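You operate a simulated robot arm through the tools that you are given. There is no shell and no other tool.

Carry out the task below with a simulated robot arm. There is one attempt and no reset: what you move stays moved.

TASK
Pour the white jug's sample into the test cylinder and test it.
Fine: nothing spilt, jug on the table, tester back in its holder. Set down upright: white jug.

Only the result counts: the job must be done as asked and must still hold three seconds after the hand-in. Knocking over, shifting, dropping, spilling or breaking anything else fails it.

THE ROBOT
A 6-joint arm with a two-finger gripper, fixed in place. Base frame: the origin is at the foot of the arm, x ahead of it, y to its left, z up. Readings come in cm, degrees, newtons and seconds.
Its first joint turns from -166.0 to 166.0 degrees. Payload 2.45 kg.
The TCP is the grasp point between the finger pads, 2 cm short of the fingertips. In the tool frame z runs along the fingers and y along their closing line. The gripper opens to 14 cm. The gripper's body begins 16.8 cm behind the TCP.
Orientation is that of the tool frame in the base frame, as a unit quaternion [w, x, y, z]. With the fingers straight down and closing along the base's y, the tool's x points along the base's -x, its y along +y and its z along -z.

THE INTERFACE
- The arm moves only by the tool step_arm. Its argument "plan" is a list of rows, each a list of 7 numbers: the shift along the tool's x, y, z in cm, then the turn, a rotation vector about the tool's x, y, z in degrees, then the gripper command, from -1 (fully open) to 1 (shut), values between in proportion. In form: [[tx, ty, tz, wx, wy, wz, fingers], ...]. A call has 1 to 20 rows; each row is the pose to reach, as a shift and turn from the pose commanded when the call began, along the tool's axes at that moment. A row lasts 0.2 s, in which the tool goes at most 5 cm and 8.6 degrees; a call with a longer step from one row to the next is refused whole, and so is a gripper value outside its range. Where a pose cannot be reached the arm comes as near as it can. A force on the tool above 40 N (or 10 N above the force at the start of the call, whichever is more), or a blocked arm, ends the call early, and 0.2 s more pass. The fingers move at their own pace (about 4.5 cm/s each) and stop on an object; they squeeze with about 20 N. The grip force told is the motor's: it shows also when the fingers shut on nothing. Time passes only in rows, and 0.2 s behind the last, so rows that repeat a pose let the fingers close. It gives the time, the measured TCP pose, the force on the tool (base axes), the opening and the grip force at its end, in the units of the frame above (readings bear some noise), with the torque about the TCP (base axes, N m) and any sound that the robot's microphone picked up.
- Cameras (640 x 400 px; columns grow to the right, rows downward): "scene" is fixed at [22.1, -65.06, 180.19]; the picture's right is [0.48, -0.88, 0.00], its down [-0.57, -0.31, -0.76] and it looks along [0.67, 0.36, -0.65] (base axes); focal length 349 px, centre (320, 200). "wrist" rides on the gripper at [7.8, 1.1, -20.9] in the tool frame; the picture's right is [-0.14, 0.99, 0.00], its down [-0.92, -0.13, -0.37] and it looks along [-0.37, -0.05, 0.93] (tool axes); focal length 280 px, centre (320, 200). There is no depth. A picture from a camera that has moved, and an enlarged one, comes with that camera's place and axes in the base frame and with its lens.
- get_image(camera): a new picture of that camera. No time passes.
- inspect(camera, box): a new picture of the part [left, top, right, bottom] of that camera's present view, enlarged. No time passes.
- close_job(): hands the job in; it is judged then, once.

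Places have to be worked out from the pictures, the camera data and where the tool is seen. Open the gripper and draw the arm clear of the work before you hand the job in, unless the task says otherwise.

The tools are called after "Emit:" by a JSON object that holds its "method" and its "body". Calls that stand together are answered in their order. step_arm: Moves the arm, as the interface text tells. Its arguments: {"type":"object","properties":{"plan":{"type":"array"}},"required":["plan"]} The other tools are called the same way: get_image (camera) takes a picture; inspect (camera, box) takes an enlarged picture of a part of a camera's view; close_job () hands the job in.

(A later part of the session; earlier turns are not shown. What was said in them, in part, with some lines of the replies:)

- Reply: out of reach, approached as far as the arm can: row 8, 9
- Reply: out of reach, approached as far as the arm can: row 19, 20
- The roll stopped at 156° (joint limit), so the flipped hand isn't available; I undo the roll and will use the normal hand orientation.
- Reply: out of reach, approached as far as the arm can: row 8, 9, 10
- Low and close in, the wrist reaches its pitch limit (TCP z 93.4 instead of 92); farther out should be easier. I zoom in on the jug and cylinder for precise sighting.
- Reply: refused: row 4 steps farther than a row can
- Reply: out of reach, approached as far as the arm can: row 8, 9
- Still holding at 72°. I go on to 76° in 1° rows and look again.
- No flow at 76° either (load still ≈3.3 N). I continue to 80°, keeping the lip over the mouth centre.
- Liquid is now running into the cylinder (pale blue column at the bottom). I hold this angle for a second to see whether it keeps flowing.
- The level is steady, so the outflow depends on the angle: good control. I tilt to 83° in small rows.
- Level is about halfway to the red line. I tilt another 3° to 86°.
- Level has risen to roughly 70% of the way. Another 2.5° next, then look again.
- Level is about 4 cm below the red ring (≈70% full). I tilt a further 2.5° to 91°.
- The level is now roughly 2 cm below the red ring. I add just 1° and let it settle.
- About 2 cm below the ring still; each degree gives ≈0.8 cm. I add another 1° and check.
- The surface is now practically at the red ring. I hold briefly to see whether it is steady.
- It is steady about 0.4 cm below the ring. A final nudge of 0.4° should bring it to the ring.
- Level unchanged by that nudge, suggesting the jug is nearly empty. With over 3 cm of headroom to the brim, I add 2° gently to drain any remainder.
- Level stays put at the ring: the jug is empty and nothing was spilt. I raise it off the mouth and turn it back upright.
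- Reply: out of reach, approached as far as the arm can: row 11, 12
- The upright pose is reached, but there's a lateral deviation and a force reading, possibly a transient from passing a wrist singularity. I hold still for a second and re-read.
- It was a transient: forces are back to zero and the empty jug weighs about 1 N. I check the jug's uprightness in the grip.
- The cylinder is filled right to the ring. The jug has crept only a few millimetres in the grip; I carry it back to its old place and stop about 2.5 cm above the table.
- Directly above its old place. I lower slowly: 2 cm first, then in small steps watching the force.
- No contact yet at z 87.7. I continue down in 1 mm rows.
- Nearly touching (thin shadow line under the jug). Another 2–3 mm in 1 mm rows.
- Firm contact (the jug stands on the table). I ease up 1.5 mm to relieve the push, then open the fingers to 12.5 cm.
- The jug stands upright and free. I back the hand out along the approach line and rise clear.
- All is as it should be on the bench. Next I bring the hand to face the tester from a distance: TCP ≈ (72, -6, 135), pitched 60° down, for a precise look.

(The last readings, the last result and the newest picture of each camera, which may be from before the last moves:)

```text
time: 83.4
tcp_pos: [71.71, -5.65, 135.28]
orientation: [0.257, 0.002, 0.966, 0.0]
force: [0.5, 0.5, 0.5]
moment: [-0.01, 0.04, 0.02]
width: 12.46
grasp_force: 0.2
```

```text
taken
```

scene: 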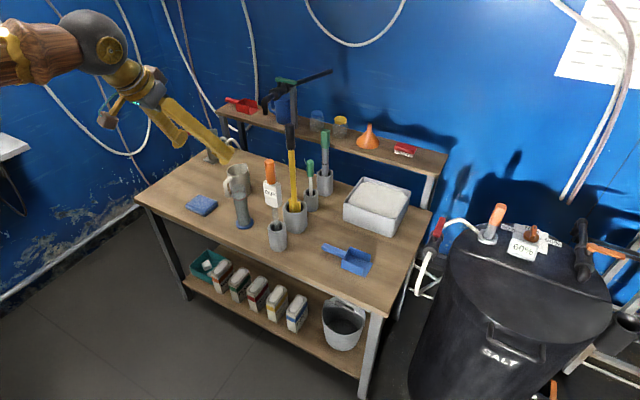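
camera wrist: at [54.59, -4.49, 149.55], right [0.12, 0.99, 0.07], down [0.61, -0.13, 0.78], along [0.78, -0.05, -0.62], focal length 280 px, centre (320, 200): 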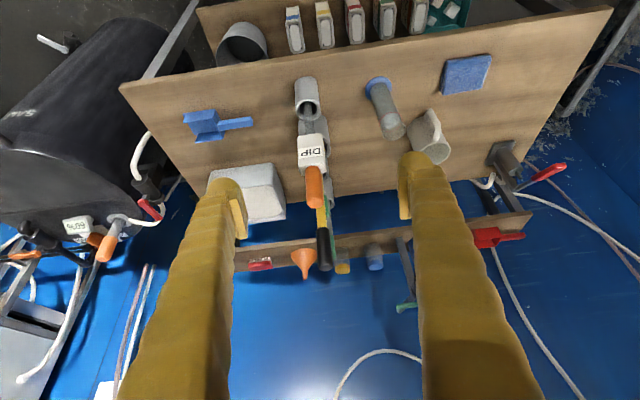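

Emit:
{"method": "inspect", "body": {"camera": "wrist", "box": [270, 60, 370, 280]}}

Emit:
{"method": "inspect", "body": {"camera": "wrist", "box": [280, 70, 350, 140]}}

Emit:
{"method": "inspect", "body": {"camera": "wrist", "box": [285, 130, 345, 220]}}

Emit:
{"method": "inspect", "body": {"camera": "wrist", "box": [350, 60, 460, 170]}}

```text
1.82 times, centred on (320, 170) of wrist
camera zoom: at [54.59, -4.49, 149.55], right [0.12, 0.99, 0.07], down [0.61, -0.13, 0.78], along [0.78, -0.05, -0.62], focal length 510 px, centre (320, 254)
```

zoom: 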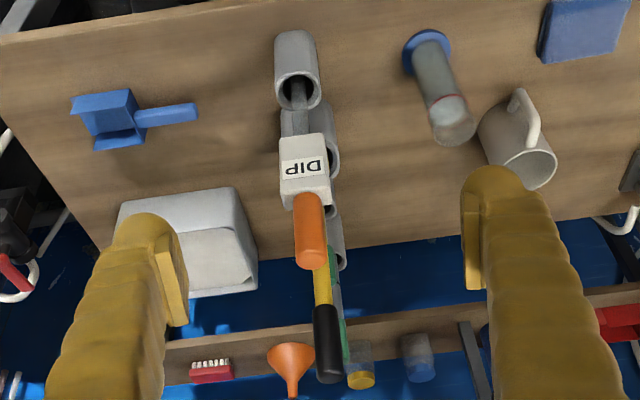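

```text
5.71 times, centred on (315, 105) of wrist
camera zoom: at [54.59, -4.49, 149.55], right [0.12, 0.99, 0.07], down [0.61, -0.13, 0.78], along [0.78, -0.05, -0.62], focal length 1602 px, centre (349, 743)
```

zoom: 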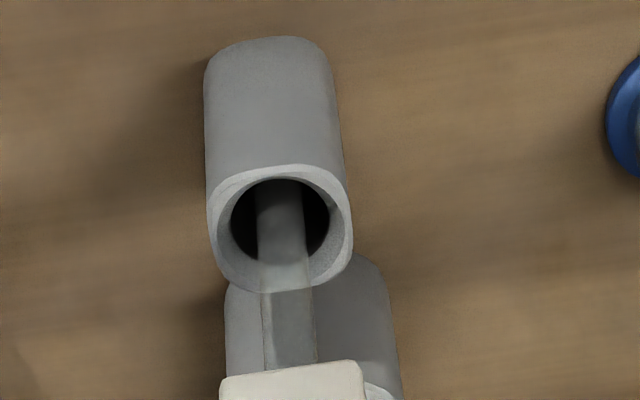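

```text
4.44 times, centred on (315, 175) of wrist
camera zoom: at [54.59, -4.49, 149.55], right [0.12, 0.99, 0.07], down [0.61, -0.13, 0.78], along [0.78, -0.05, -0.62], focal length 1246 px, centre (342, 311)
```

zoom: 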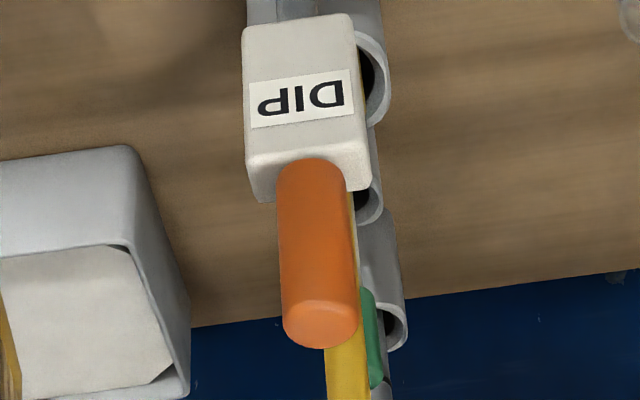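

```text
3.64 times, centred on (405, 115) of wrist
camera zoom: at [54.59, -4.49, 149.55], right [0.12, 0.99, 0.07], down [0.61, -0.13, 0.78], along [0.78, -0.05, -0.62], focal length 1020 px, centre (11, 509)
```

zoom: 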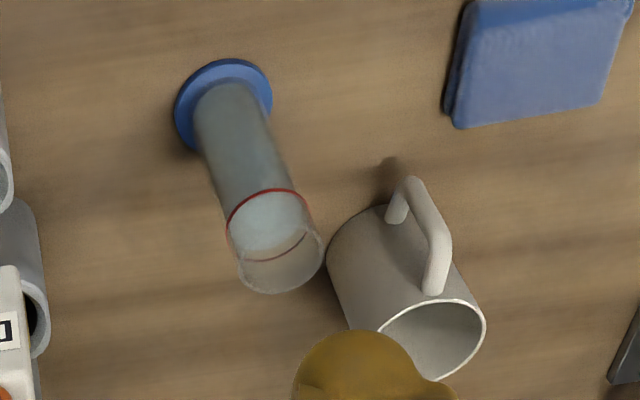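

Tester handle axis is at about (94.0, -7.9), orange grip from z≈109.5 to 118.7, Ø≈3.1 cm; it stands vertical. I move to a pre-grasp 12 cm back along the finger direction, narrowing the fingers to 7.5 cm.

Emit:
{"method": "step_arm", "body": {"plan": [[-1.8, -0.44, 3.4, 0, 0, 0, -0.07], [-3.6, -0.88, 6.9, 0, 0, 0, -0.07], [-5.4, -1.32, 10.3, 0, 0, 0, -0.07], [-7.2, -1.76, 13.7, 0, 0, 0, -0.07], [-9.06, -2.2, 17.1, 0, 0, 0, -0.07], [-9.06, -2.2, 17.1, 0, 0, 0, -0.07], [-9.06, -2.2, 17.1, 0, 0, 0, -0.07]]}}

Emit:
{"method": "get_image", "body": {"camera": "wrist"}}

Emit:
{"method": "inspect", "body": {"camera": "scene", "box": [200, 100, 340, 230]}}

```text
time: 85.0
tcp_pos: [88.26, -8.07, 125.19]
orientation: [0.258, 0.002, 0.966, 0.0]
force: [0.9, 0.6, -0.7]
moment: [0.02, 0.01, 0.0]
width: 7.5
grasp_force: 0.1
```

```text
taken
camera wrist: at [71.0, -7.04, 139.38], right [0.12, 0.99, 0.07], down [0.61, -0.13, 0.78], along [0.78, -0.05, -0.62], focal length 280 px, centre (320, 200)
```

wrist: 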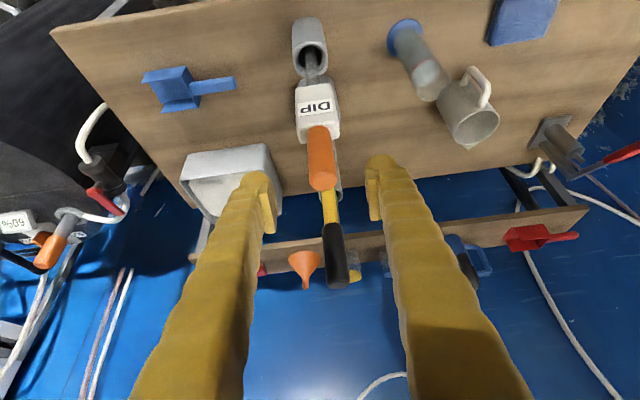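

```text
3.08 times, centred on (270, 165) of scene
camera zoom: at [22.1, -65.06, 180.19], right [0.48, -0.88, 0.0], down [-0.57, -0.31, -0.76], along [0.67, 0.36, -0.65], focal length 1072 px, centre (474, 308)
```

zoom: 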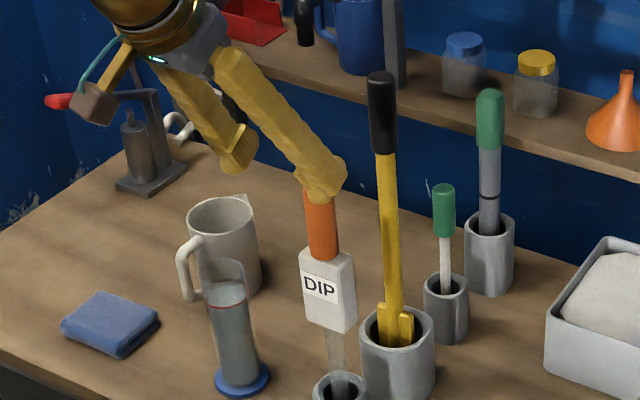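

The handle is centred between the fingers (y≈-8.1). I advance 11.9 cm along the finger direction to TCP ≈ (94.2, -8.1, 114.9).

Emit:
{"method": "step_arm", "body": {"plan": [[0, 0, 3, 0, 0, 0, -0.07], [0, 0, 6, 0, 0, 0, -0.07], [0, 0, 9, 0, 0, 0, -0.07], [0, 0, 11.9, 0, 0, 0, -0.07], [0, 0, 11.9, 0, 0, 0, -0.07]]}}

Emit:
{"method": "get_image", "body": {"camera": "wrist"}}

Emit:
{"method": "inspect", "body": {"camera": "scene", "box": [220, 130, 330, 240]}}

```text
time: 86.2
tcp_pos: [94.03, -8.07, 114.67]
orientation: [0.258, 0.002, 0.966, 0.0]
force: [-0.1, 0.5, 0.0]
moment: [0.0, 0.03, 0.0]
width: 7.47
grasp_force: 0.1
```

```text
taken
camera wrist: at [76.88, -6.9, 128.95], right [0.12, 0.99, 0.07], down [0.61, -0.13, 0.78], along [0.78, -0.05, -0.62], focal length 280 px, centre (320, 200)
```

wrist: 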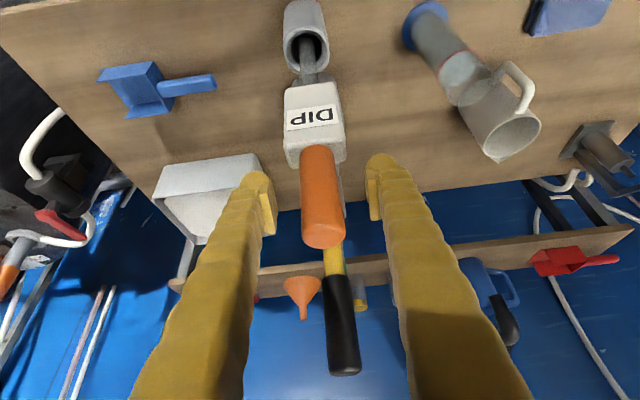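

```text
3.64 times, centred on (275, 185) of scene
camera zoom: at [22.1, -65.06, 180.19], right [0.48, -0.88, 0.0], down [-0.57, -0.31, -0.76], along [0.67, 0.36, -0.65], focal length 1268 px, centre (484, 254)
```

zoom: 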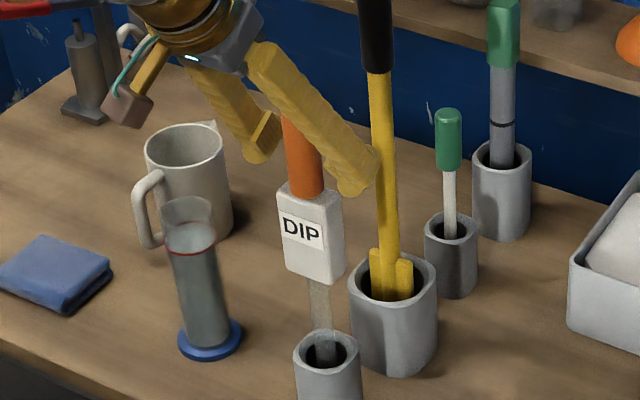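

The handle sits midway between the pads. I close the fingers on it.

Emit:
{"method": "step_arm", "body": {"plan": [[0, 0, 0, 0, 0, 0, 1], [0, 0, 0, 0, 0, 0, 1], [0, 0, 0, 0, 0, 0, 1], [0, 0, 0, 0, 0, 0, 1], [0, 0, 0, 0, 0, 0, 1], [0, 0, 0, 0, 0, 0, 1]]}}

Emit:
{"method": "get_image", "body": {"camera": "wrist"}}

```text
time: 87.6
tcp_pos: [93.99, -7.93, 114.68]
orientation: [0.258, 0.002, 0.966, 0.0]
force: [0.1, -0.4, -0.1]
moment: [0.02, -0.01, 0.02]
width: 2.97
grasp_force: 19.3
```

```text
taken
camera wrist: at [76.86, -6.9, 128.97], right [0.12, 0.99, 0.07], down [0.61, -0.13, 0.78], along [0.78, -0.05, -0.62], focal length 280 px, centre (320, 200)
```

wrist: 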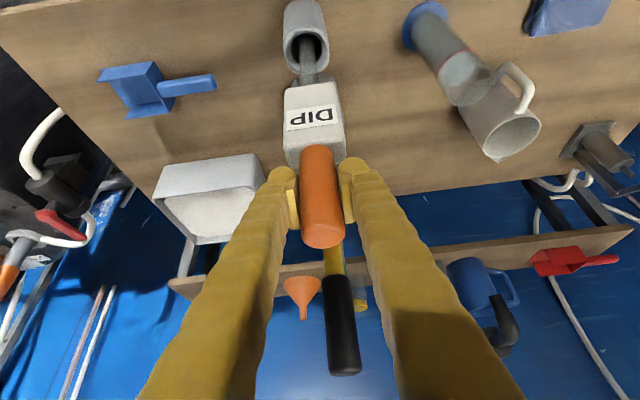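

Gripped (2.97 cm, 19 N). I lift straight up 3 cm first and check the forces.

Emit:
{"method": "step_arm", "body": {"plan": [[-0.2, 0, -0.35, 0, 0, 0, 1], [-0.5, 0, -0.87, 0, 0, 0, 1], [-1, 0, -1.73, 0, 0, 0, 1], [-1.5, 0, -2.6, 0, 0, 0, 1], [-1.5, 0, -2.6, 0, 0, 0, 1]]}}

Emit:
{"method": "inspect", "body": {"camera": "scene", "box": [220, 130, 330, 260]}}

```text
time: 88.8
tcp_pos: [94.17, -8.11, 117.68]
orientation: [0.259, 0.003, 0.966, 0.0]
force: [-0.8, 0.4, -2.8]
moment: [0.0, -0.02, -0.01]
width: 2.96
grasp_force: 20.0
```

```text
3.08 times, centred on (275, 195) of scene
camera zoom: at [22.1, -65.06, 180.19], right [0.48, -0.88, 0.0], down [-0.57, -0.31, -0.76], along [0.67, 0.36, -0.65], focal length 1072 px, centre (458, 215)
```

zoom: 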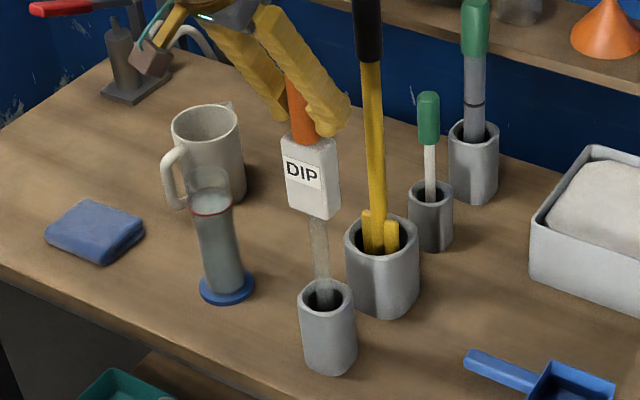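

It comes up freely (≈2.5 N). I raise it a further 19 cm so the blade clears the holder and will clear the cylinder.

Emit:
{"method": "step_arm", "body": {"plan": [[-0.75, 0, -1.3, 0, 0, 0, 1], [-2, 0, -3.47, 0, 0, 0, 1], [-3.4, 0, -5.9, 0, 0, 0, 1], [-4.8, 0, -8.3, 0, 0, 0, 1], [-6.2, 0, -10.75, 0, 0, 0, 1], [-7.5, 0, -13, 0, 0, 0, 1], [-8.7, 0, -15.1, 0, 0, 0, 1], [-9.5, 0, -16.5, 0, 0, 0, 1], [-9.5, 0, -16.5, 0, 0, 0, 1]]}}

Emit:
{"method": "get_image", "body": {"camera": "scene"}}

Emit:
{"method": "inspect", "body": {"camera": "scene", "box": [220, 100, 330, 230]}}

Emit:
{"method": "get_image", "body": {"camera": "wrist"}}

```text
time: 90.8
tcp_pos: [94.17, -7.87, 136.67]
orientation: [0.257, 0.002, 0.966, 0.0]
force: [-0.4, -0.3, -2.7]
moment: [-0.01, -0.02, 0.02]
width: 2.97
grasp_force: 20.2
```

```text
taken
```

scene: 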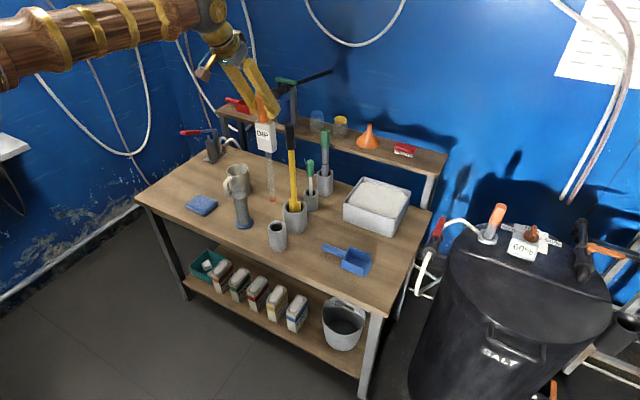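

```text
3.08 times, centred on (275, 165) of scene
camera zoom: at [22.1, -65.06, 180.19], right [0.48, -0.88, 0.0], down [-0.57, -0.31, -0.76], along [0.67, 0.36, -0.65], focal length 1072 px, centre (458, 308)
```

zoom: 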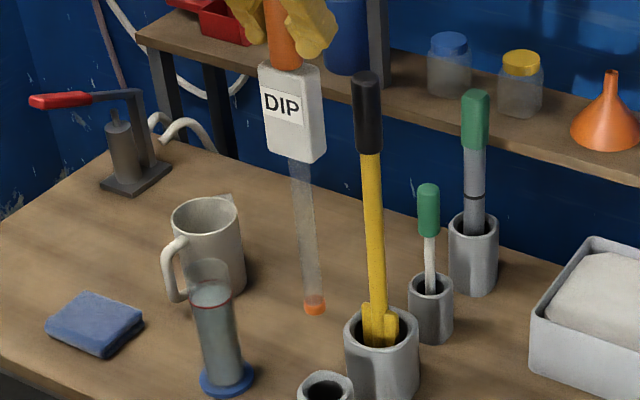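

```text
taken
camera wrist: at [76.96, -6.78, 150.98], right [0.12, 0.99, 0.07], down [0.61, -0.13, 0.78], along [0.78, -0.05, -0.62], focal length 280 px, centre (320, 200)
```

wrist: 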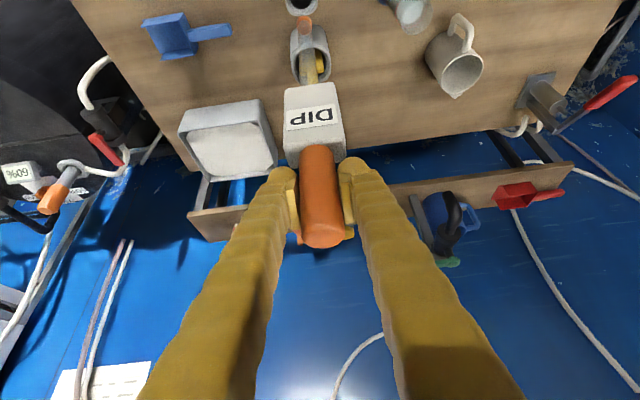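

The tester hangs vertical with its orange tip at about (93.8, -8.0, 102.6). I carry it sideways to above the cylinder at (97.1, 10.8).

Emit:
{"method": "step_arm", "body": {"plan": [[-0.15, 1, 0.09, 0, 0, 0, 1], [-0.5, 3.4, 0.29, 0, 0, 0, 1], [-0.95, 6.4, 0.55, 0, 0, 0, 1], [-1.4, 9.4, 0.8, 0, 0, 0, 1], [-1.83, 12.4, 1.06, 0, 0, 0, 1], [-2.28, 15.4, 1.31, 0, 0, 0, 1], [-2.6, 17.7, 1.51, 0, 0, 0, 1], [-2.77, 18.75, 1.6, 0, 0, 0, 1], [-2.77, 18.75, 1.6, 0, 0, 0, 1], [-2.77, 18.75, 1.6, 0, 0, 0, 1]]}}

Emit:
{"method": "get_image", "body": {"camera": "wrist"}}

Emit:
{"method": "inspect", "body": {"camera": "scene", "box": [190, 100, 300, 240]}}

```text
time: 93.0
tcp_pos: [97.54, 10.7, 136.78]
orientation: [0.258, 0.002, 0.966, 0.001]
force: [0.1, 1.0, -2.5]
moment: [-0.02, 0.01, 0.04]
width: 2.97
grasp_force: 19.9
```

```text
taken
camera wrist: at [80.35, 11.83, 151.07], right [0.12, 0.99, 0.07], down [0.61, -0.13, 0.78], along [0.78, -0.05, -0.62], focal length 280 px, centre (320, 200)
```

wrist: 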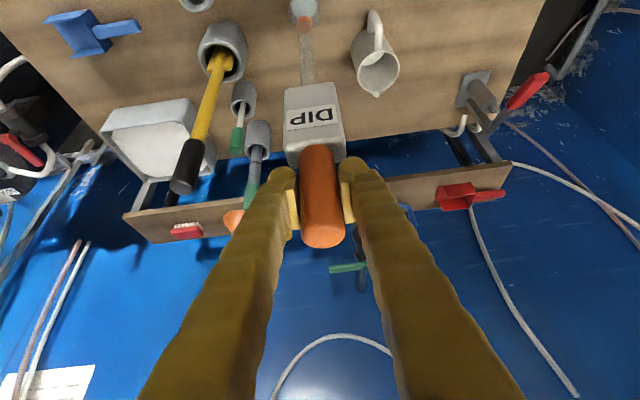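

```text
2.86 times, centred on (245, 170) of scene
camera zoom: at [22.1, -65.06, 180.19], right [0.48, -0.88, 0.0], down [-0.57, -0.31, -0.76], along [0.67, 0.36, -0.65], focal length 996 px, centre (534, 286)
```

zoom: 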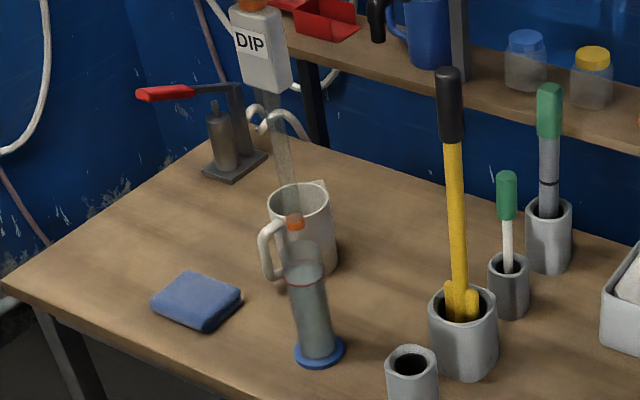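

Looks close; I zoom both views on the tip and the cylinder's mouth to align them.

Emit:
{"method": "inspect", "body": {"camera": "scene", "box": [220, 165, 260, 210]}}

Emit:
{"method": "inspect", "body": {"camera": "wrist", "box": [270, 0, 340, 60]}}

```text
8.89 times, centred on (240, 188) of scene
camera zoom: at [22.1, -65.06, 180.19], right [0.48, -0.88, 0.0], down [-0.57, -0.31, -0.76], along [0.67, 0.36, -0.65], focal length 3098 px, centre (1031, 311)
```

zoom: 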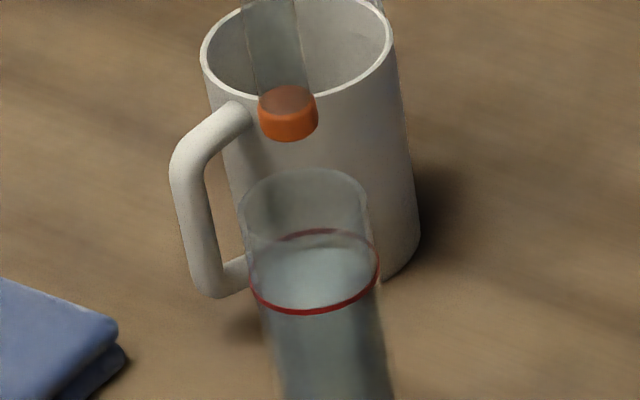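

```text
6.67 times, centred on (305, 30) of wrist
camera zoom: at [80.35, 11.83, 151.07], right [0.12, 0.99, 0.07], down [0.61, -0.13, 0.78], along [0.78, -0.05, -0.62], focal length 1869 px, centre (420, 1333)
```

zoom: 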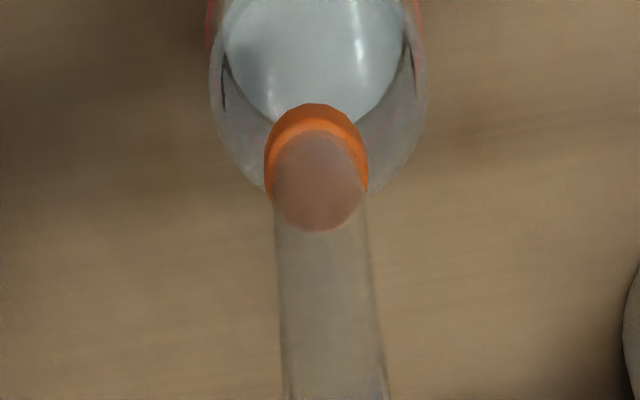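

The tip is within ~0.3 cm of the cylinder's axis; I correct by 0.2 cm in x and y and lower until the tip is just inside the mouth.

Emit:
{"method": "step_arm", "body": {"plan": [[-0.1, 0.1, 0.05, 0, 0, 0, 1], [-0.17, 0.2, 0.1, 0, 0, 0, 1], [0.4, 0.2, 1.08, 0, 0, 0, 1], [1.1, 0.2, 2.3, 0, 0, 0, 1], [1.8, 0.2, 3.52, 0, 0, 0, 1], [2.5, 0.2, 4.75, 0, 0, 0, 1], [3, 0.2, 5.6, 0, 0, 0, 1], [3.17, 0.2, 5.91, 0, 0, 0, 1], [3.17, 0.2, 5.91, 0, 0, 0, 1]]}}

Emit:
{"method": "inspect", "body": {"camera": "scene", "box": [220, 165, 260, 210]}}

Emit:
{"method": "inspect", "body": {"camera": "wrist", "box": [260, 0, 350, 80]}}

```text
time: 95.0
tcp_pos: [97.79, 10.9, 130.0]
orientation: [0.258, 0.002, 0.966, 0.0]
force: [-0.3, 0.8, -1.5]
moment: [-0.02, -0.02, 0.01]
width: 2.99
grasp_force: 20.4
```

```text
8.89 times, centred on (240, 188) of scene
camera zoom: at [22.1, -65.06, 180.19], right [0.48, -0.88, 0.0], down [-0.57, -0.31, -0.76], along [0.67, 0.36, -0.65], focal length 3098 px, centre (1031, 311)
```

zoom: 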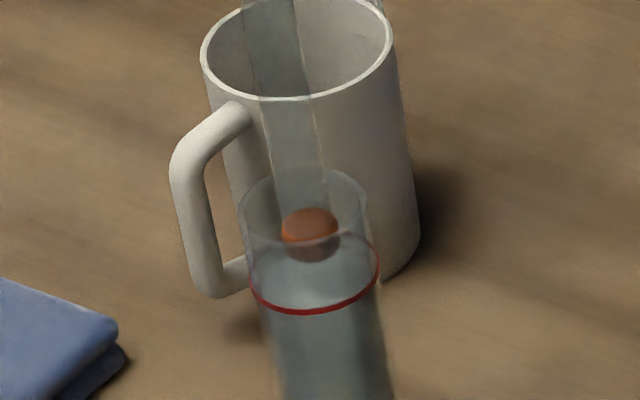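

```text
5.00 times, centred on (305, 40) of wrist
camera zoom: at [80.57, 12.08, 144.37], right [0.12, 0.99, 0.07], down [0.61, -0.13, 0.78], along [0.78, -0.05, -0.62], focal length 1402 px, centre (395, 1000)
```

zoom: 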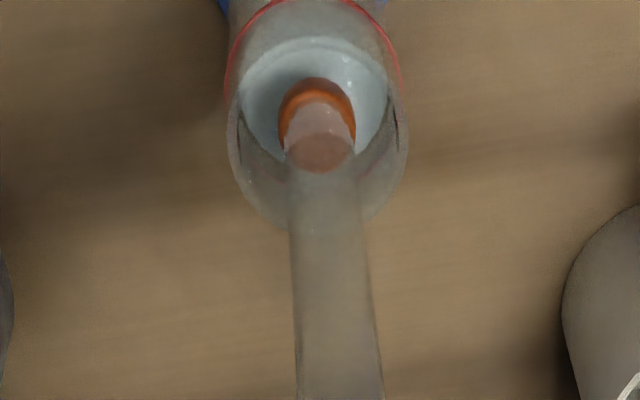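

The tip is inside the mouth and well centred. I lower 4.5 cm more so the tip is about 3 cm under the surface, and wait, watching the level and listening.

Emit:
{"method": "step_arm", "body": {"plan": [[0.3, 0, 0.52, 0, 0, 0, 1], [0.8, 0, 1.39, 0, 0, 0, 1], [1.3, 0, 2.26, 0, 0, 0, 1], [1.8, 0, 3.12, 0, 0, 0, 1], [2.24, 0, 3.9, 0, 0, 0, 1], [2.24, 0, 3.9, 0, 0, 0, 1], [2.24, 0, 3.9, 0, 0, 0, 1], [2.24, 0, 3.9, 0, 0, 0, 1], [2.24, 0, 3.9, 0, 0, 0, 1], [2.24, 0, 3.9, 0, 0, 0, 1]]}}

Emit:
{"method": "inspect", "body": {"camera": "scene", "box": [220, 165, 260, 210]}}

Emit:
{"method": "inspect", "body": {"camera": "scene", "box": [200, 90, 300, 240]}}

```text
time: 97.2
tcp_pos: [97.7, 10.91, 125.59]
orientation: [0.258, 0.003, 0.966, 0.0]
force: [0.1, -0.1, -1.9]
moment: [0.01, 0.01, -0.01]
width: 2.98
grasp_force: 20.0
```

```text
8.89 times, centred on (240, 188) of scene
camera zoom: at [22.1, -65.06, 180.19], right [0.48, -0.88, 0.0], down [-0.57, -0.31, -0.76], along [0.67, 0.36, -0.65], focal length 3098 px, centre (1031, 311)
```

zoom: 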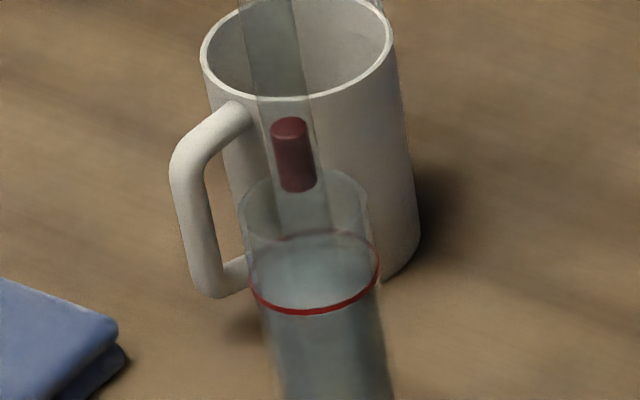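

```text
2.67 times, centred on (250, 165) of scene
camera zoom: at [22.1, -65.06, 180.19], right [0.48, -0.88, 0.0], down [-0.57, -0.31, -0.76], along [0.67, 0.36, -0.65], focal length 930 px, centre (507, 293)
```

zoom: 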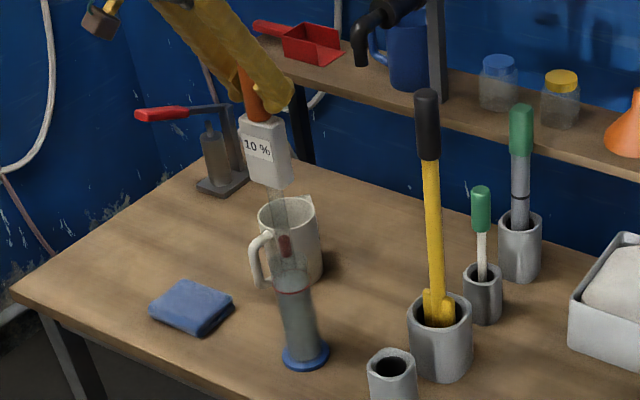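

The tester reacts: its display changed from "DIP" to a value, and a red float rose in the tube. I zoom in on the display.

Emit:
{"method": "inspect", "body": {"camera": "scene", "box": [285, 130, 315, 160]}}

Emit:
{"method": "inspect", "body": {"camera": "scene", "box": [280, 120, 320, 170]}}

Emit:
{"method": "inspect", "body": {"camera": "scene", "box": [230, 120, 270, 170]}}

Emit:
{"method": "get_image", "body": {"camera": "wrist"}}

```text
13.33 times, centred on (300, 145) of scene
camera zoom: at [22.1, -65.06, 180.19], right [0.48, -0.88, 0.0], down [-0.57, -0.31, -0.76], along [0.67, 0.36, -0.65], focal length 4647 px, centre (587, 933)
```

zoom: 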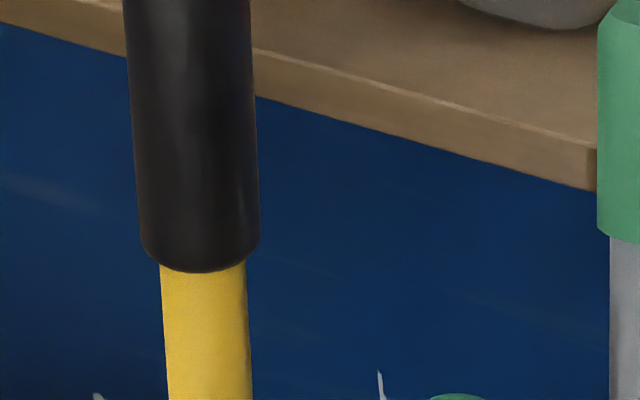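

```text
8.00 times, centred on (300, 145) of scene
camera zoom: at [22.1, -65.06, 180.19], right [0.48, -0.88, 0.0], down [-0.57, -0.31, -0.76], along [0.67, 0.36, -0.65], focal length 2788 px, centre (480, 640)
```

zoom: 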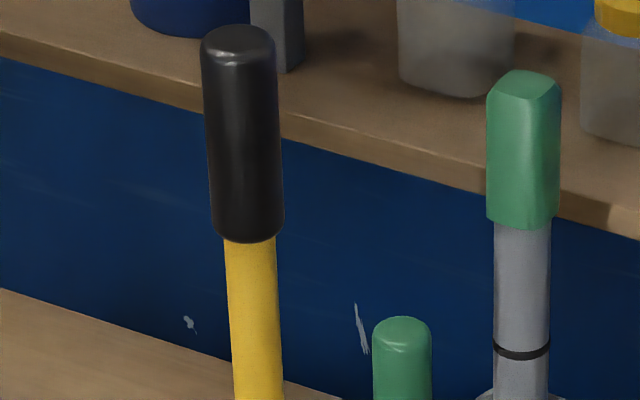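

```text
8.00 times, centred on (250, 145) of scene
camera zoom: at [22.1, -65.06, 180.19], right [0.48, -0.88, 0.0], down [-0.57, -0.31, -0.76], along [0.67, 0.36, -0.65], focal length 2788 px, centre (880, 640)
```

zoom: 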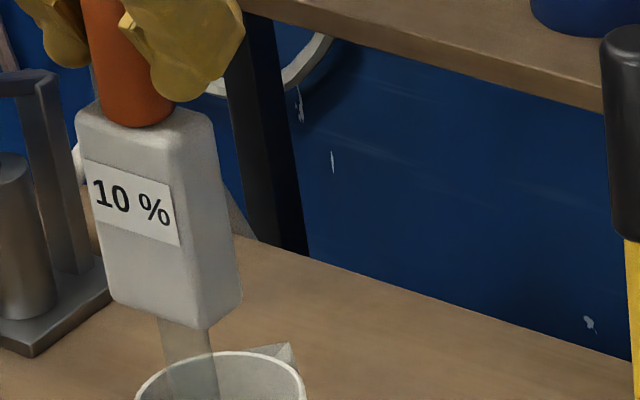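

```text
taken
camera wrist: at [80.51, 12.12, 139.83], right [0.12, 0.99, 0.07], down [0.61, -0.13, 0.78], along [0.78, -0.05, -0.62], focal length 280 px, centre (320, 200)
```

wrist: 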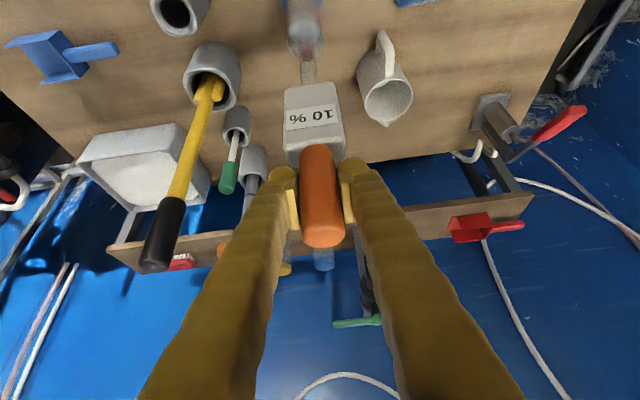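

It reads "10 %". I hold for two more seconds to see whether the reading is final.

Emit:
{"method": "step_arm", "body": {"plan": [[0, 0, 0, 0, 0, 0, 1], [0, 0, 0, 0, 0, 0, 1], [0, 0, 0, 0, 0, 0, 1], [0, 0, 0, 0, 0, 0, 1], [0, 0, 0, 0, 0, 0, 1], [0, 0, 0, 0, 0, 0, 1], [0, 0, 0, 0, 0, 0, 1], [0, 0, 0, 0, 0, 0, 1], [0, 0, 0, 0, 0, 0, 1], [0, 0, 0, 0, 0, 0, 1]]}}

Emit:
{"method": "inspect", "body": {"camera": "scene", "box": [225, 120, 265, 215]}}

Emit:
{"method": "inspect", "body": {"camera": "scene", "box": [230, 125, 260, 170]}}

```text
time: 99.4
tcp_pos: [97.67, 11.06, 125.45]
orientation: [0.258, 0.003, 0.966, 0.0]
force: [-0.1, 0.7, -1.8]
moment: [0.01, 0.0, -0.02]
width: 2.95
grasp_force: 19.6
```

```text
4.21 times, centred on (245, 168) of scene
camera zoom: at [22.1, -65.06, 180.19], right [0.48, -0.88, 0.0], down [-0.57, -0.31, -0.76], along [0.67, 0.36, -0.65], focal length 1468 px, centre (636, 337)
```

zoom: 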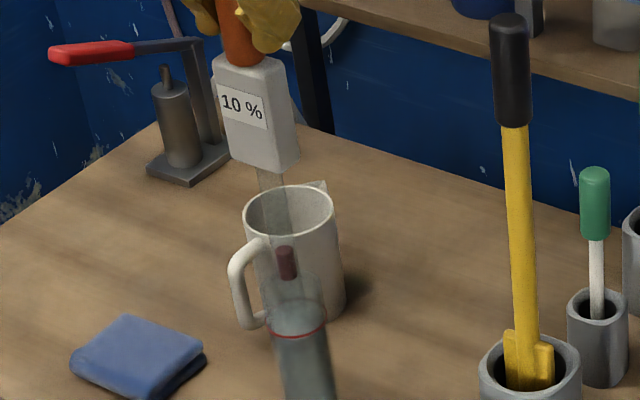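

```text
8.89 times, centred on (245, 148) of scene
camera zoom: at [22.1, -65.06, 180.19], right [0.48, -0.88, 0.0], down [-0.57, -0.31, -0.76], along [0.67, 0.36, -0.65], focal length 3098 px, centre (987, 667)
```

zoom: 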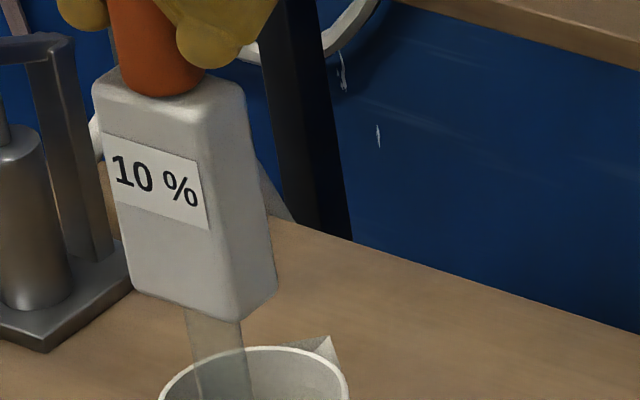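

The reading is steady at 10 %, and the level didn't rise noticeably. To be sure the dip is deep enough, I lower another 3 cm and check whether the reading stays the same.

Emit:
{"method": "step_arm", "body": {"plan": [[0.3, -0.05, 0.52, 0, 0, 0, 1], [0.75, -0.1, 1.3, 0, 0, 0, 1], [1.2, -0.1, 2.08, 0, 0, 0, 1], [1.5, -0.1, 2.6, 0, 0, 0, 1], [1.5, -0.1, 2.6, 0, 0, 0, 1], [1.5, -0.1, 2.6, 0, 0, 0, 1], [1.5, -0.1, 2.6, 0, 0, 0, 1], [1.5, -0.1, 2.6, 0, 0, 0, 1], [1.5, -0.1, 2.6, 0, 0, 0, 1], [1.5, -0.1, 2.6, 0, 0, 0, 1]]}}

Emit:
{"method": "inspect", "body": {"camera": "scene", "box": [225, 125, 265, 215]}}

Emit:
{"method": "inspect", "body": {"camera": "scene", "box": [220, 165, 260, 210]}}

```text
time: 101.6
tcp_pos: [97.57, 10.83, 122.47]
orientation: [0.259, 0.002, 0.966, 0.0]
force: [0.2, -0.3, -1.7]
moment: [0.0, 0.01, 0.01]
width: 2.97
grasp_force: 20.5
```

```text
4.44 times, centred on (245, 170) of scene
camera zoom: at [22.1, -65.06, 180.19], right [0.48, -0.88, 0.0], down [-0.57, -0.31, -0.76], along [0.67, 0.36, -0.65], focal length 1549 px, centre (653, 333)
```

zoom: 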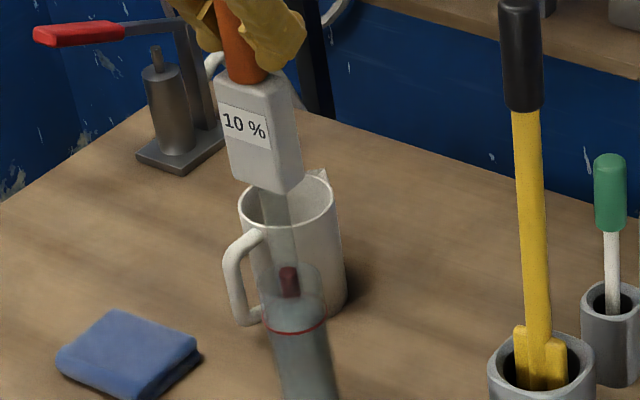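

```text
8.89 times, centred on (240, 188) of scene
camera zoom: at [22.1, -65.06, 180.19], right [0.48, -0.88, 0.0], down [-0.57, -0.31, -0.76], along [0.67, 0.36, -0.65], focal length 3098 px, centre (1031, 311)
```

zoom: 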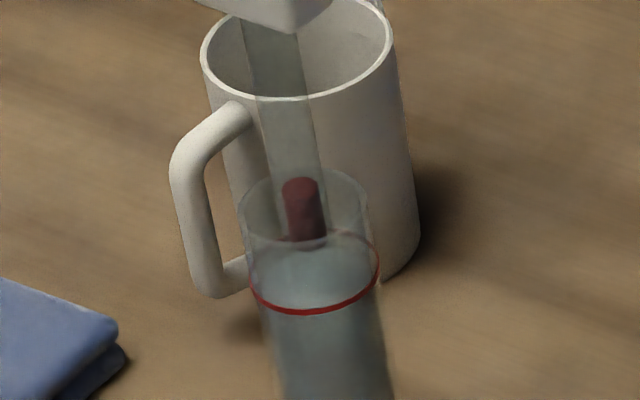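

Still a steady 10 %: the test is done. I draw the tester straight up out of the cylinder, slowly, and pause above the mouth.

Emit:
{"method": "step_arm", "body": {"plan": [[-0.3, 0, -0.52, 0, 0, 0, 1], [-0.9, 0, -1.56, 0, 0, 0, 1], [-1.6, 0, -2.78, 0, 0, 0, 1], [-2.3, 0, -4, 0, 0, 0, 1], [-3, 0, -5.22, 0, 0, 0, 1], [-3.8, 0, -6.6, 0, 0, 0, 1], [-4.6, 0, -8, 0, 0, 0, 1], [-5.4, 0, -9.4, 0, 0, 0, 1], [-6.2, 0, -10.8, 0, 0, 0, 1], [-6.9, 0, -12, 0, 0, 0, 1], [-7.13, 0, -12.4, 0, 0, 0, 1], [-7.13, 0, -12.4, 0, 0, 0, 1], [-7.13, 0, -12.4, 0, 0, 0, 1], [-7.13, 0, -12.4, 0, 0, 0, 1], [-7.13, 0, -12.4, 0, 0, 0, 1]]}}

Emit:
{"method": "inspect", "body": {"camera": "scene", "box": [200, 100, 300, 240]}}

Emit:
{"method": "get_image", "body": {"camera": "wrist"}}

```text
time: 104.8
tcp_pos: [97.74, 10.81, 136.96]
orientation: [0.257, 0.003, 0.966, 0.0]
force: [-0.8, -0.3, -1.1]
moment: [-0.01, -0.01, -0.01]
width: 2.97
grasp_force: 20.6
```

```text
2.86 times, centred on (250, 170) of scene
camera zoom: at [22.1, -65.06, 180.19], right [0.48, -0.88, 0.0], down [-0.57, -0.31, -0.76], along [0.67, 0.36, -0.65], focal length 996 px, centre (520, 286)
```

zoom: 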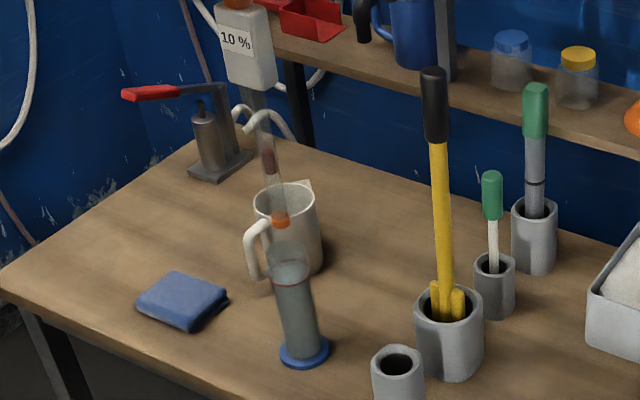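

```text
taken
camera wrist: at [80.52, 11.95, 151.28], right [0.12, 0.99, 0.07], down [0.61, -0.13, 0.78], along [0.78, -0.05, -0.62], focal length 280 px, centre (320, 200)
```

wrist: 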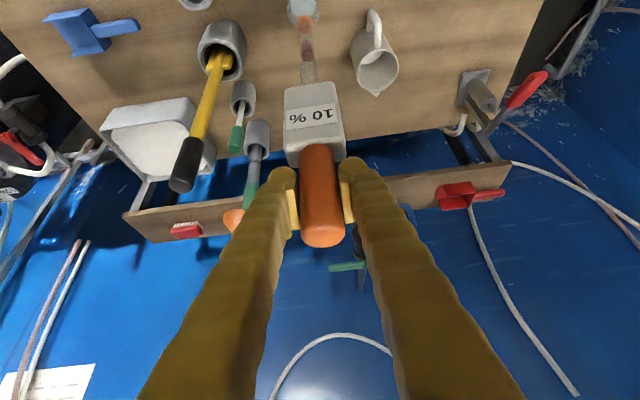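

The display keeps 10 %. I carry the tester back over its holder.

Emit:
{"method": "step_arm", "body": {"plan": [[0.16, -1, -0.09, 0, 0, 0, 1], [0.54, -3.4, -0.29, 0, 0, 0, 1], [1.02, -6.4, -0.55, 0, 0, 0, 1], [1.5, -9.4, -0.8, 0, 0, 0, 1], [1.97, -12.4, -1.06, 0, 0, 0, 1], [2.45, -15.4, -1.31, 0, 0, 0, 1], [2.82, -17.75, -1.51, 0, 0, 0, 1], [2.99, -18.85, -1.61, 0, 0, 0, 1], [2.99, -18.85, -1.61, 0, 0, 0, 1], [2.99, -18.85, -1.61, 0, 0, 0, 1]]}}

Emit:
{"method": "inspect", "body": {"camera": "scene", "box": [250, 190, 300, 250]}}

Emit:
{"method": "inspect", "body": {"camera": "wrist", "box": [270, 0, 340, 60]}}

```text
time: 107.0
tcp_pos: [94.22, -8.26, 136.59]
orientation: [0.258, 0.002, 0.966, 0.0]
force: [-0.2, 0.5, -1.4]
moment: [-0.01, -0.05, 0.0]
width: 2.97
grasp_force: 19.5
```

```text
6.67 times, centred on (275, 220) of scene
camera zoom: at [22.1, -65.06, 180.19], right [0.48, -0.88, 0.0], down [-0.57, -0.31, -0.76], along [0.67, 0.36, -0.65], focal length 2324 px, centre (620, 67)
```

zoom: 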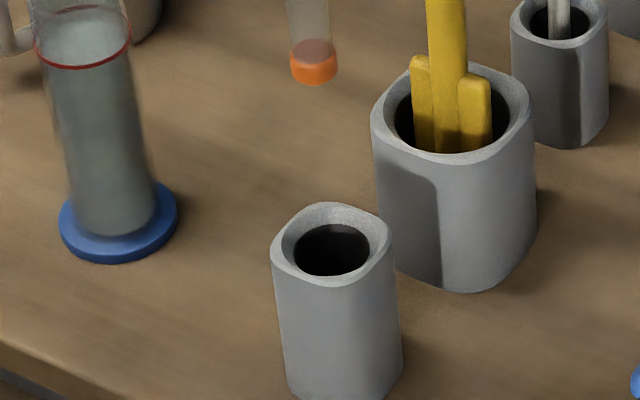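

```text
6.67 times, centred on (305, 30) of wrist
camera zoom: at [77.03, -7.06, 151.02], right [0.12, 0.99, 0.07], down [0.61, -0.13, 0.78], along [0.78, -0.05, -0.62], focal length 1869 px, centre (420, 1333)
```

zoom: 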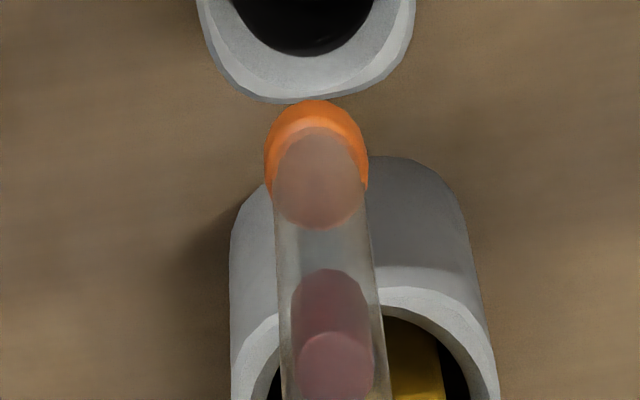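

The tip projects straight onto the holder's hole centre in both views. I lower it to about 4 mm short of its seat.

Emit:
{"method": "step_arm", "body": {"plan": [[0.5, 0, 0.87, 0, 0, 0, 1], [1.5, 0, 2.6, 0, 0, 0, 1], [2.75, 0, 4.77, 0, 0, 0, 1], [4, 0, 6.94, 0, 0, 0, 1], [4.74, 0, 8.24, 0, 0, 0, 1], [5.49, 0, 9.54, 0, 0, 0, 1], [6.24, 0, 10.84, 0, 0, 0, 1], [6.99, 0, 12.14, 0, 0, 0, 1], [7.74, 0, 13.44, 0, 0, 0, 1], [8.49, 0, 14.74, 0, 0, 0, 1], [9.24, 0, 16.04, 0, 0, 0, 1], [9.99, 0, 17.34, 0, 0, 0, 1], [10.49, 0, 18.2, 0, 0, 0, 1], [10.79, 0, 18.73, 0, 0, 0, 1], [10.79, 0, 18.73, 0, 0, 0, 1]]}}

Emit:
{"method": "inspect", "body": {"camera": "scene", "box": [240, 140, 320, 260]}}

Emit:
{"method": "get_image", "body": {"camera": "wrist"}}

```text
time: 110.2
tcp_pos: [94.16, -7.99, 115.17]
orientation: [0.259, 0.002, 0.966, 0.001]
force: [-0.2, -0.2, -2.5]
moment: [0.01, -0.02, 0.02]
width: 2.95
grasp_force: 20.3
```

```text
3.33 times, centred on (280, 200) of scene
camera zoom: at [22.1, -65.06, 180.19], right [0.48, -0.88, 0.0], down [-0.57, -0.31, -0.76], along [0.67, 0.36, -0.65], focal length 1162 px, centre (453, 200)
```

zoom: 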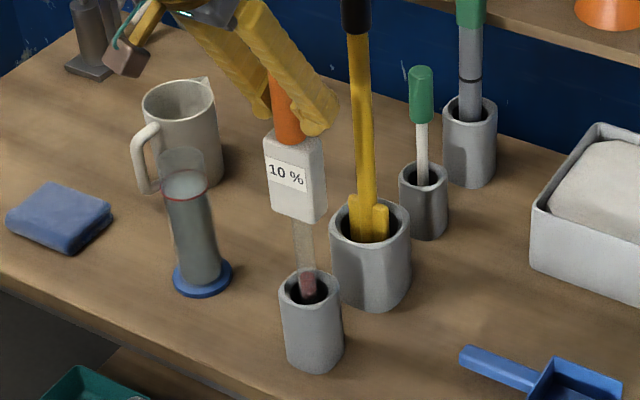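

```text
taken
camera wrist: at [77.04, -6.82, 129.42], right [0.12, 0.99, 0.07], down [0.61, -0.13, 0.78], along [0.78, -0.05, -0.62], focal length 280 px, centre (320, 200)
```

wrist: 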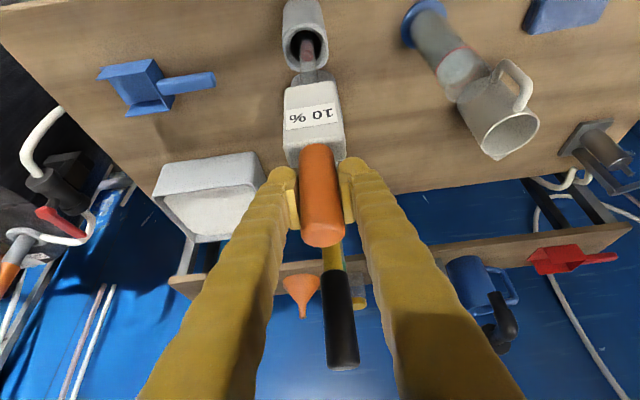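

The blade is in the holder. I lower the last few millimetres in 1 mm rows until it seats.

Emit:
{"method": "step_arm", "body": {"plan": [[0.05, 0, 0.087, 0, 0, 0, 1], [0.1, 0, 0.173, 0, 0, 0, 1], [0.15, 0, 0.26, 0, 0, 0, 1], [0.2, 0, 0.347, 0, 0, 0, 1], [0.2, 0, 0.347, 0, 0, 0, 1]]}}

Emit:
{"method": "step_arm", "body": {"plan": [[0.05, 0, 0.087, 0, 0, 0, 1], [0.05, 0, 0.087, 0, 0, 0, 1]]}}

```text
time: 111.4
tcp_pos: [94.16, -7.97, 114.8]
orientation: [0.258, 0.003, 0.966, 0.0]
force: [0.2, 0.4, -2.1]
moment: [0.01, -0.05, 0.02]
width: 2.94
grasp_force: 19.8
```

```text
time: 112.0
tcp_pos: [94.32, -8.04, 114.77]
orientation: [0.258, 0.002, 0.966, 0.0]
force: [-0.7, 0.9, 8.4]
moment: [0.03, 0.14, -0.02]
width: 2.97
grasp_force: 20.3
```

Seated (contact force 8 N). I ease up 1 mm, then open the fingers to 7.5 cm and look.

Emit:
{"method": "step_arm", "body": {"plan": [[-0.04, 0, -0.07, 0, 0, 0, 1], [-0.04, 0, -0.07, 0, 0, 0, 1]]}}

Emit:
{"method": "step_arm", "body": {"plan": [[0, 0, 0, 0, 0, 0, 0.45], [0, 0, 0, 0, 0, 0, 0.3], [0, 0, 0, 0, 0, 0, 0.1], [0, 0, 0, 0, 0, 0, -0.07], [0, 0, 0, 0, 0, 0, -0.07], [0, 0, 0, 0, 0, 0, -0.07], [0, 0, 0, 0, 0, 0, -0.07]]}}

Emit:
{"method": "get_image", "body": {"camera": "wrist"}}

Emit:
{"method": "inspect", "body": {"camera": "scene", "box": [240, 140, 320, 260]}}

```text
time: 112.6
tcp_pos: [94.2, -8.04, 114.75]
orientation: [0.258, 0.002, 0.966, 0.001]
force: [-0.4, 0.1, 6.5]
moment: [0.0, -0.03, 0.01]
width: 2.92
grasp_force: 19.7
```

```text
time: 114.2
tcp_pos: [94.24, -8.11, 114.61]
orientation: [0.258, 0.002, 0.966, 0.0]
force: [0.4, 0.4, 0.0]
moment: [0.02, 0.05, 0.01]
width: 7.47
grasp_force: 0.0
```

```text
taken
camera wrist: at [77.06, -6.86, 129.01], right [0.12, 0.99, 0.07], down [0.61, -0.13, 0.78], along [0.78, -0.05, -0.62], focal length 280 px, centre (320, 200)
```

wrist: 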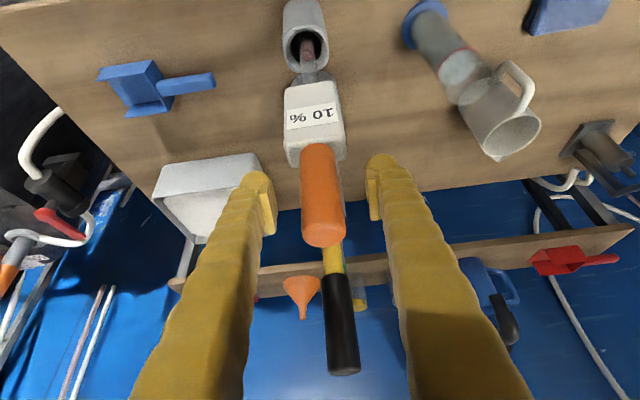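

```text
3.33 times, centred on (280, 200) of scene
camera zoom: at [22.1, -65.06, 180.19], right [0.48, -0.88, 0.0], down [-0.57, -0.31, -0.76], along [0.67, 0.36, -0.65], focal length 1162 px, centre (453, 200)
```

zoom: 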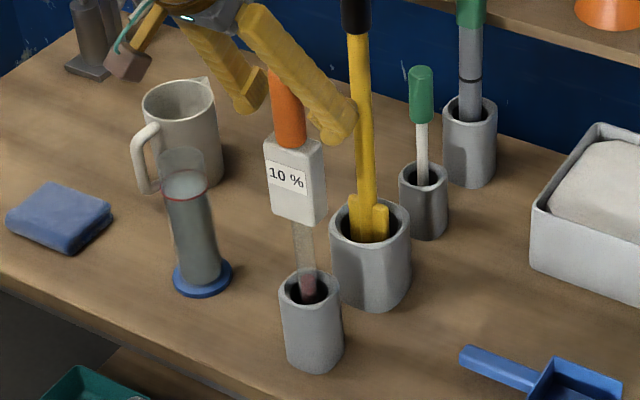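

The tester stands upright in its holder as before. I withdraw the hand along the finger direction, then up and back, clear of the bench.

Emit:
{"method": "step_arm", "body": {"plan": [[0, 0, -2, 0, 0, 0, -0.07], [0, 0, -5, 0, 0, 0, -0.07], [0, 0, -8.5, 0, 0, 0, -0.07], [0, 0, -12, 0, 0, 0, -0.07], [0, 0, -15, 0, 0, 0, -0.07], [1.6, 0, -18.7, 0, 0, 0, -0.3], [3.2, 0, -22.4, 0, 0, 0, -0.6], [4.8, 0, -26.1, 0, 0, 0, -1], [6.4, 0, -29.8, 0, 0, 0, -1], [7.9, 0, -33.4, 0, 0, 0, -1], [7.9, 0, -33.4, 0, 0, 0, -1]]}}

Emit:
{"method": "get_image", "body": {"camera": "scene"}}

Emit:
{"method": "inspect", "body": {"camera": "scene", "box": [190, 140, 330, 260]}}

Emit:
{"method": "get_image", "body": {"camera": "wrist"}}

```text
time: 116.6
tcp_pos: [70.63, -8.0, 139.78]
orientation: [0.257, 0.002, 0.967, 0.0]
force: [-0.1, -0.6, 0.6]
moment: [0.01, -0.01, 0.0]
width: 13.99
grasp_force: 0.1
```

```text
taken
```

scene: 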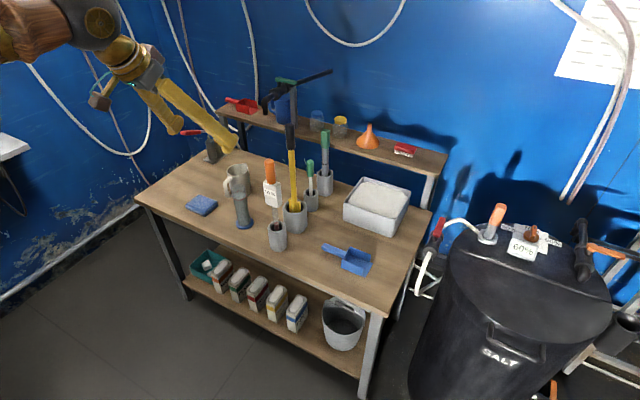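

```text
3.33 times, centred on (260, 200) of scene
camera zoom: at [22.1, -65.06, 180.19], right [0.48, -0.88, 0.0], down [-0.57, -0.31, -0.76], along [0.67, 0.36, -0.65], focal length 1162 px, centre (520, 200)
```

zoom: 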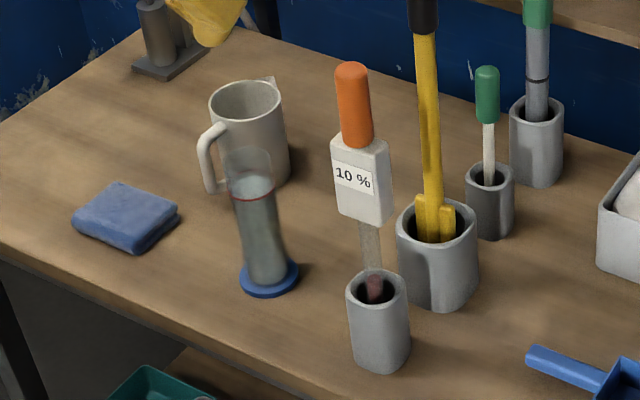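

```text
taken
camera wrist: at [53.49, -6.76, 154.06], right [0.12, 0.99, 0.07], down [0.61, -0.13, 0.78], along [0.78, -0.05, -0.62], focal length 280 px, centre (320, 200)
```

wrist: 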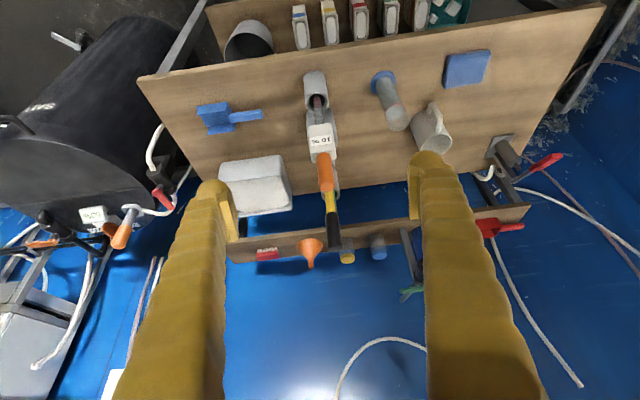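

Everything looks in place. One last close check for spills, the jug's stance and the tester before handing in.

Emit:
{"method": "inspect", "body": {"camera": "scene", "box": [205, 155, 285, 240]}}

Emit:
{"method": "inspect", "body": {"camera": "wrist", "box": [290, 50, 460, 170]}}

```text
4.71 times, centred on (245, 198) of scene
camera zoom: at [22.1, -65.06, 180.19], right [0.48, -0.88, 0.0], down [-0.57, -0.31, -0.76], along [0.67, 0.36, -0.65], focal length 1640 px, centre (673, 212)
```

zoom: 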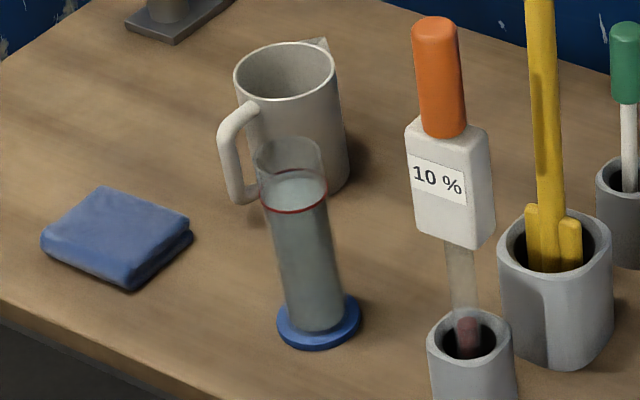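

```text
3.33 times, centred on (375, 110) of wrist
camera zoom: at [53.49, -6.76, 154.06], right [0.12, 0.99, 0.07], down [0.61, -0.13, 0.78], along [0.78, -0.05, -0.62], focal length 935 px, centre (137, 500)
```

zoom: 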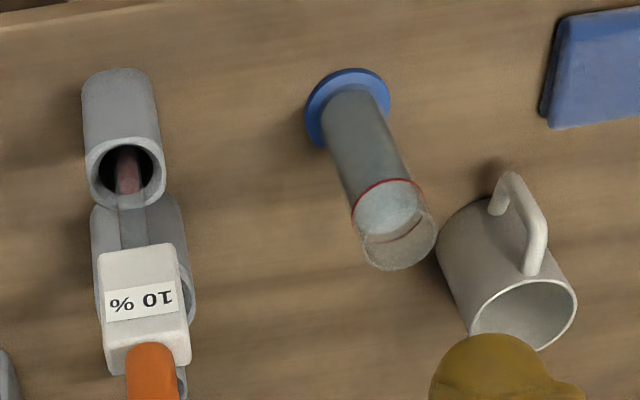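

The cylinder is filled to its ring and the table around it is dry. The empty jug stands upright, and the tester is back in its holder reading 10 %. The gripper is open and clear of the bench, so I hand the job in.

Emit:
{"method": "close_job", "body": {}}

```text
The job is handed in.
```

The job is handed in. I poured the white jug's sample into the test cylinder and tested it; the tester read **10 %**.

- **Pour:** the whole sample went in, up to about the red ring. I saw no liquid on the table.
- **Test:** the reading stayed at 10 % when I held the tester in the liquid and when I lowered it another 3 cm.
- **Jug:** it stands upright on the table in its old place, empty.
- **Tester:** it is upright in its holder, and its display still shows 10 %.
- **Arm:** the gripper is open and drawn back clear of the bench.

I saw nothing else knocked over or moved in the last pictures. I handed in without waiting the extra three seconds myself. At that point everything was standing still.
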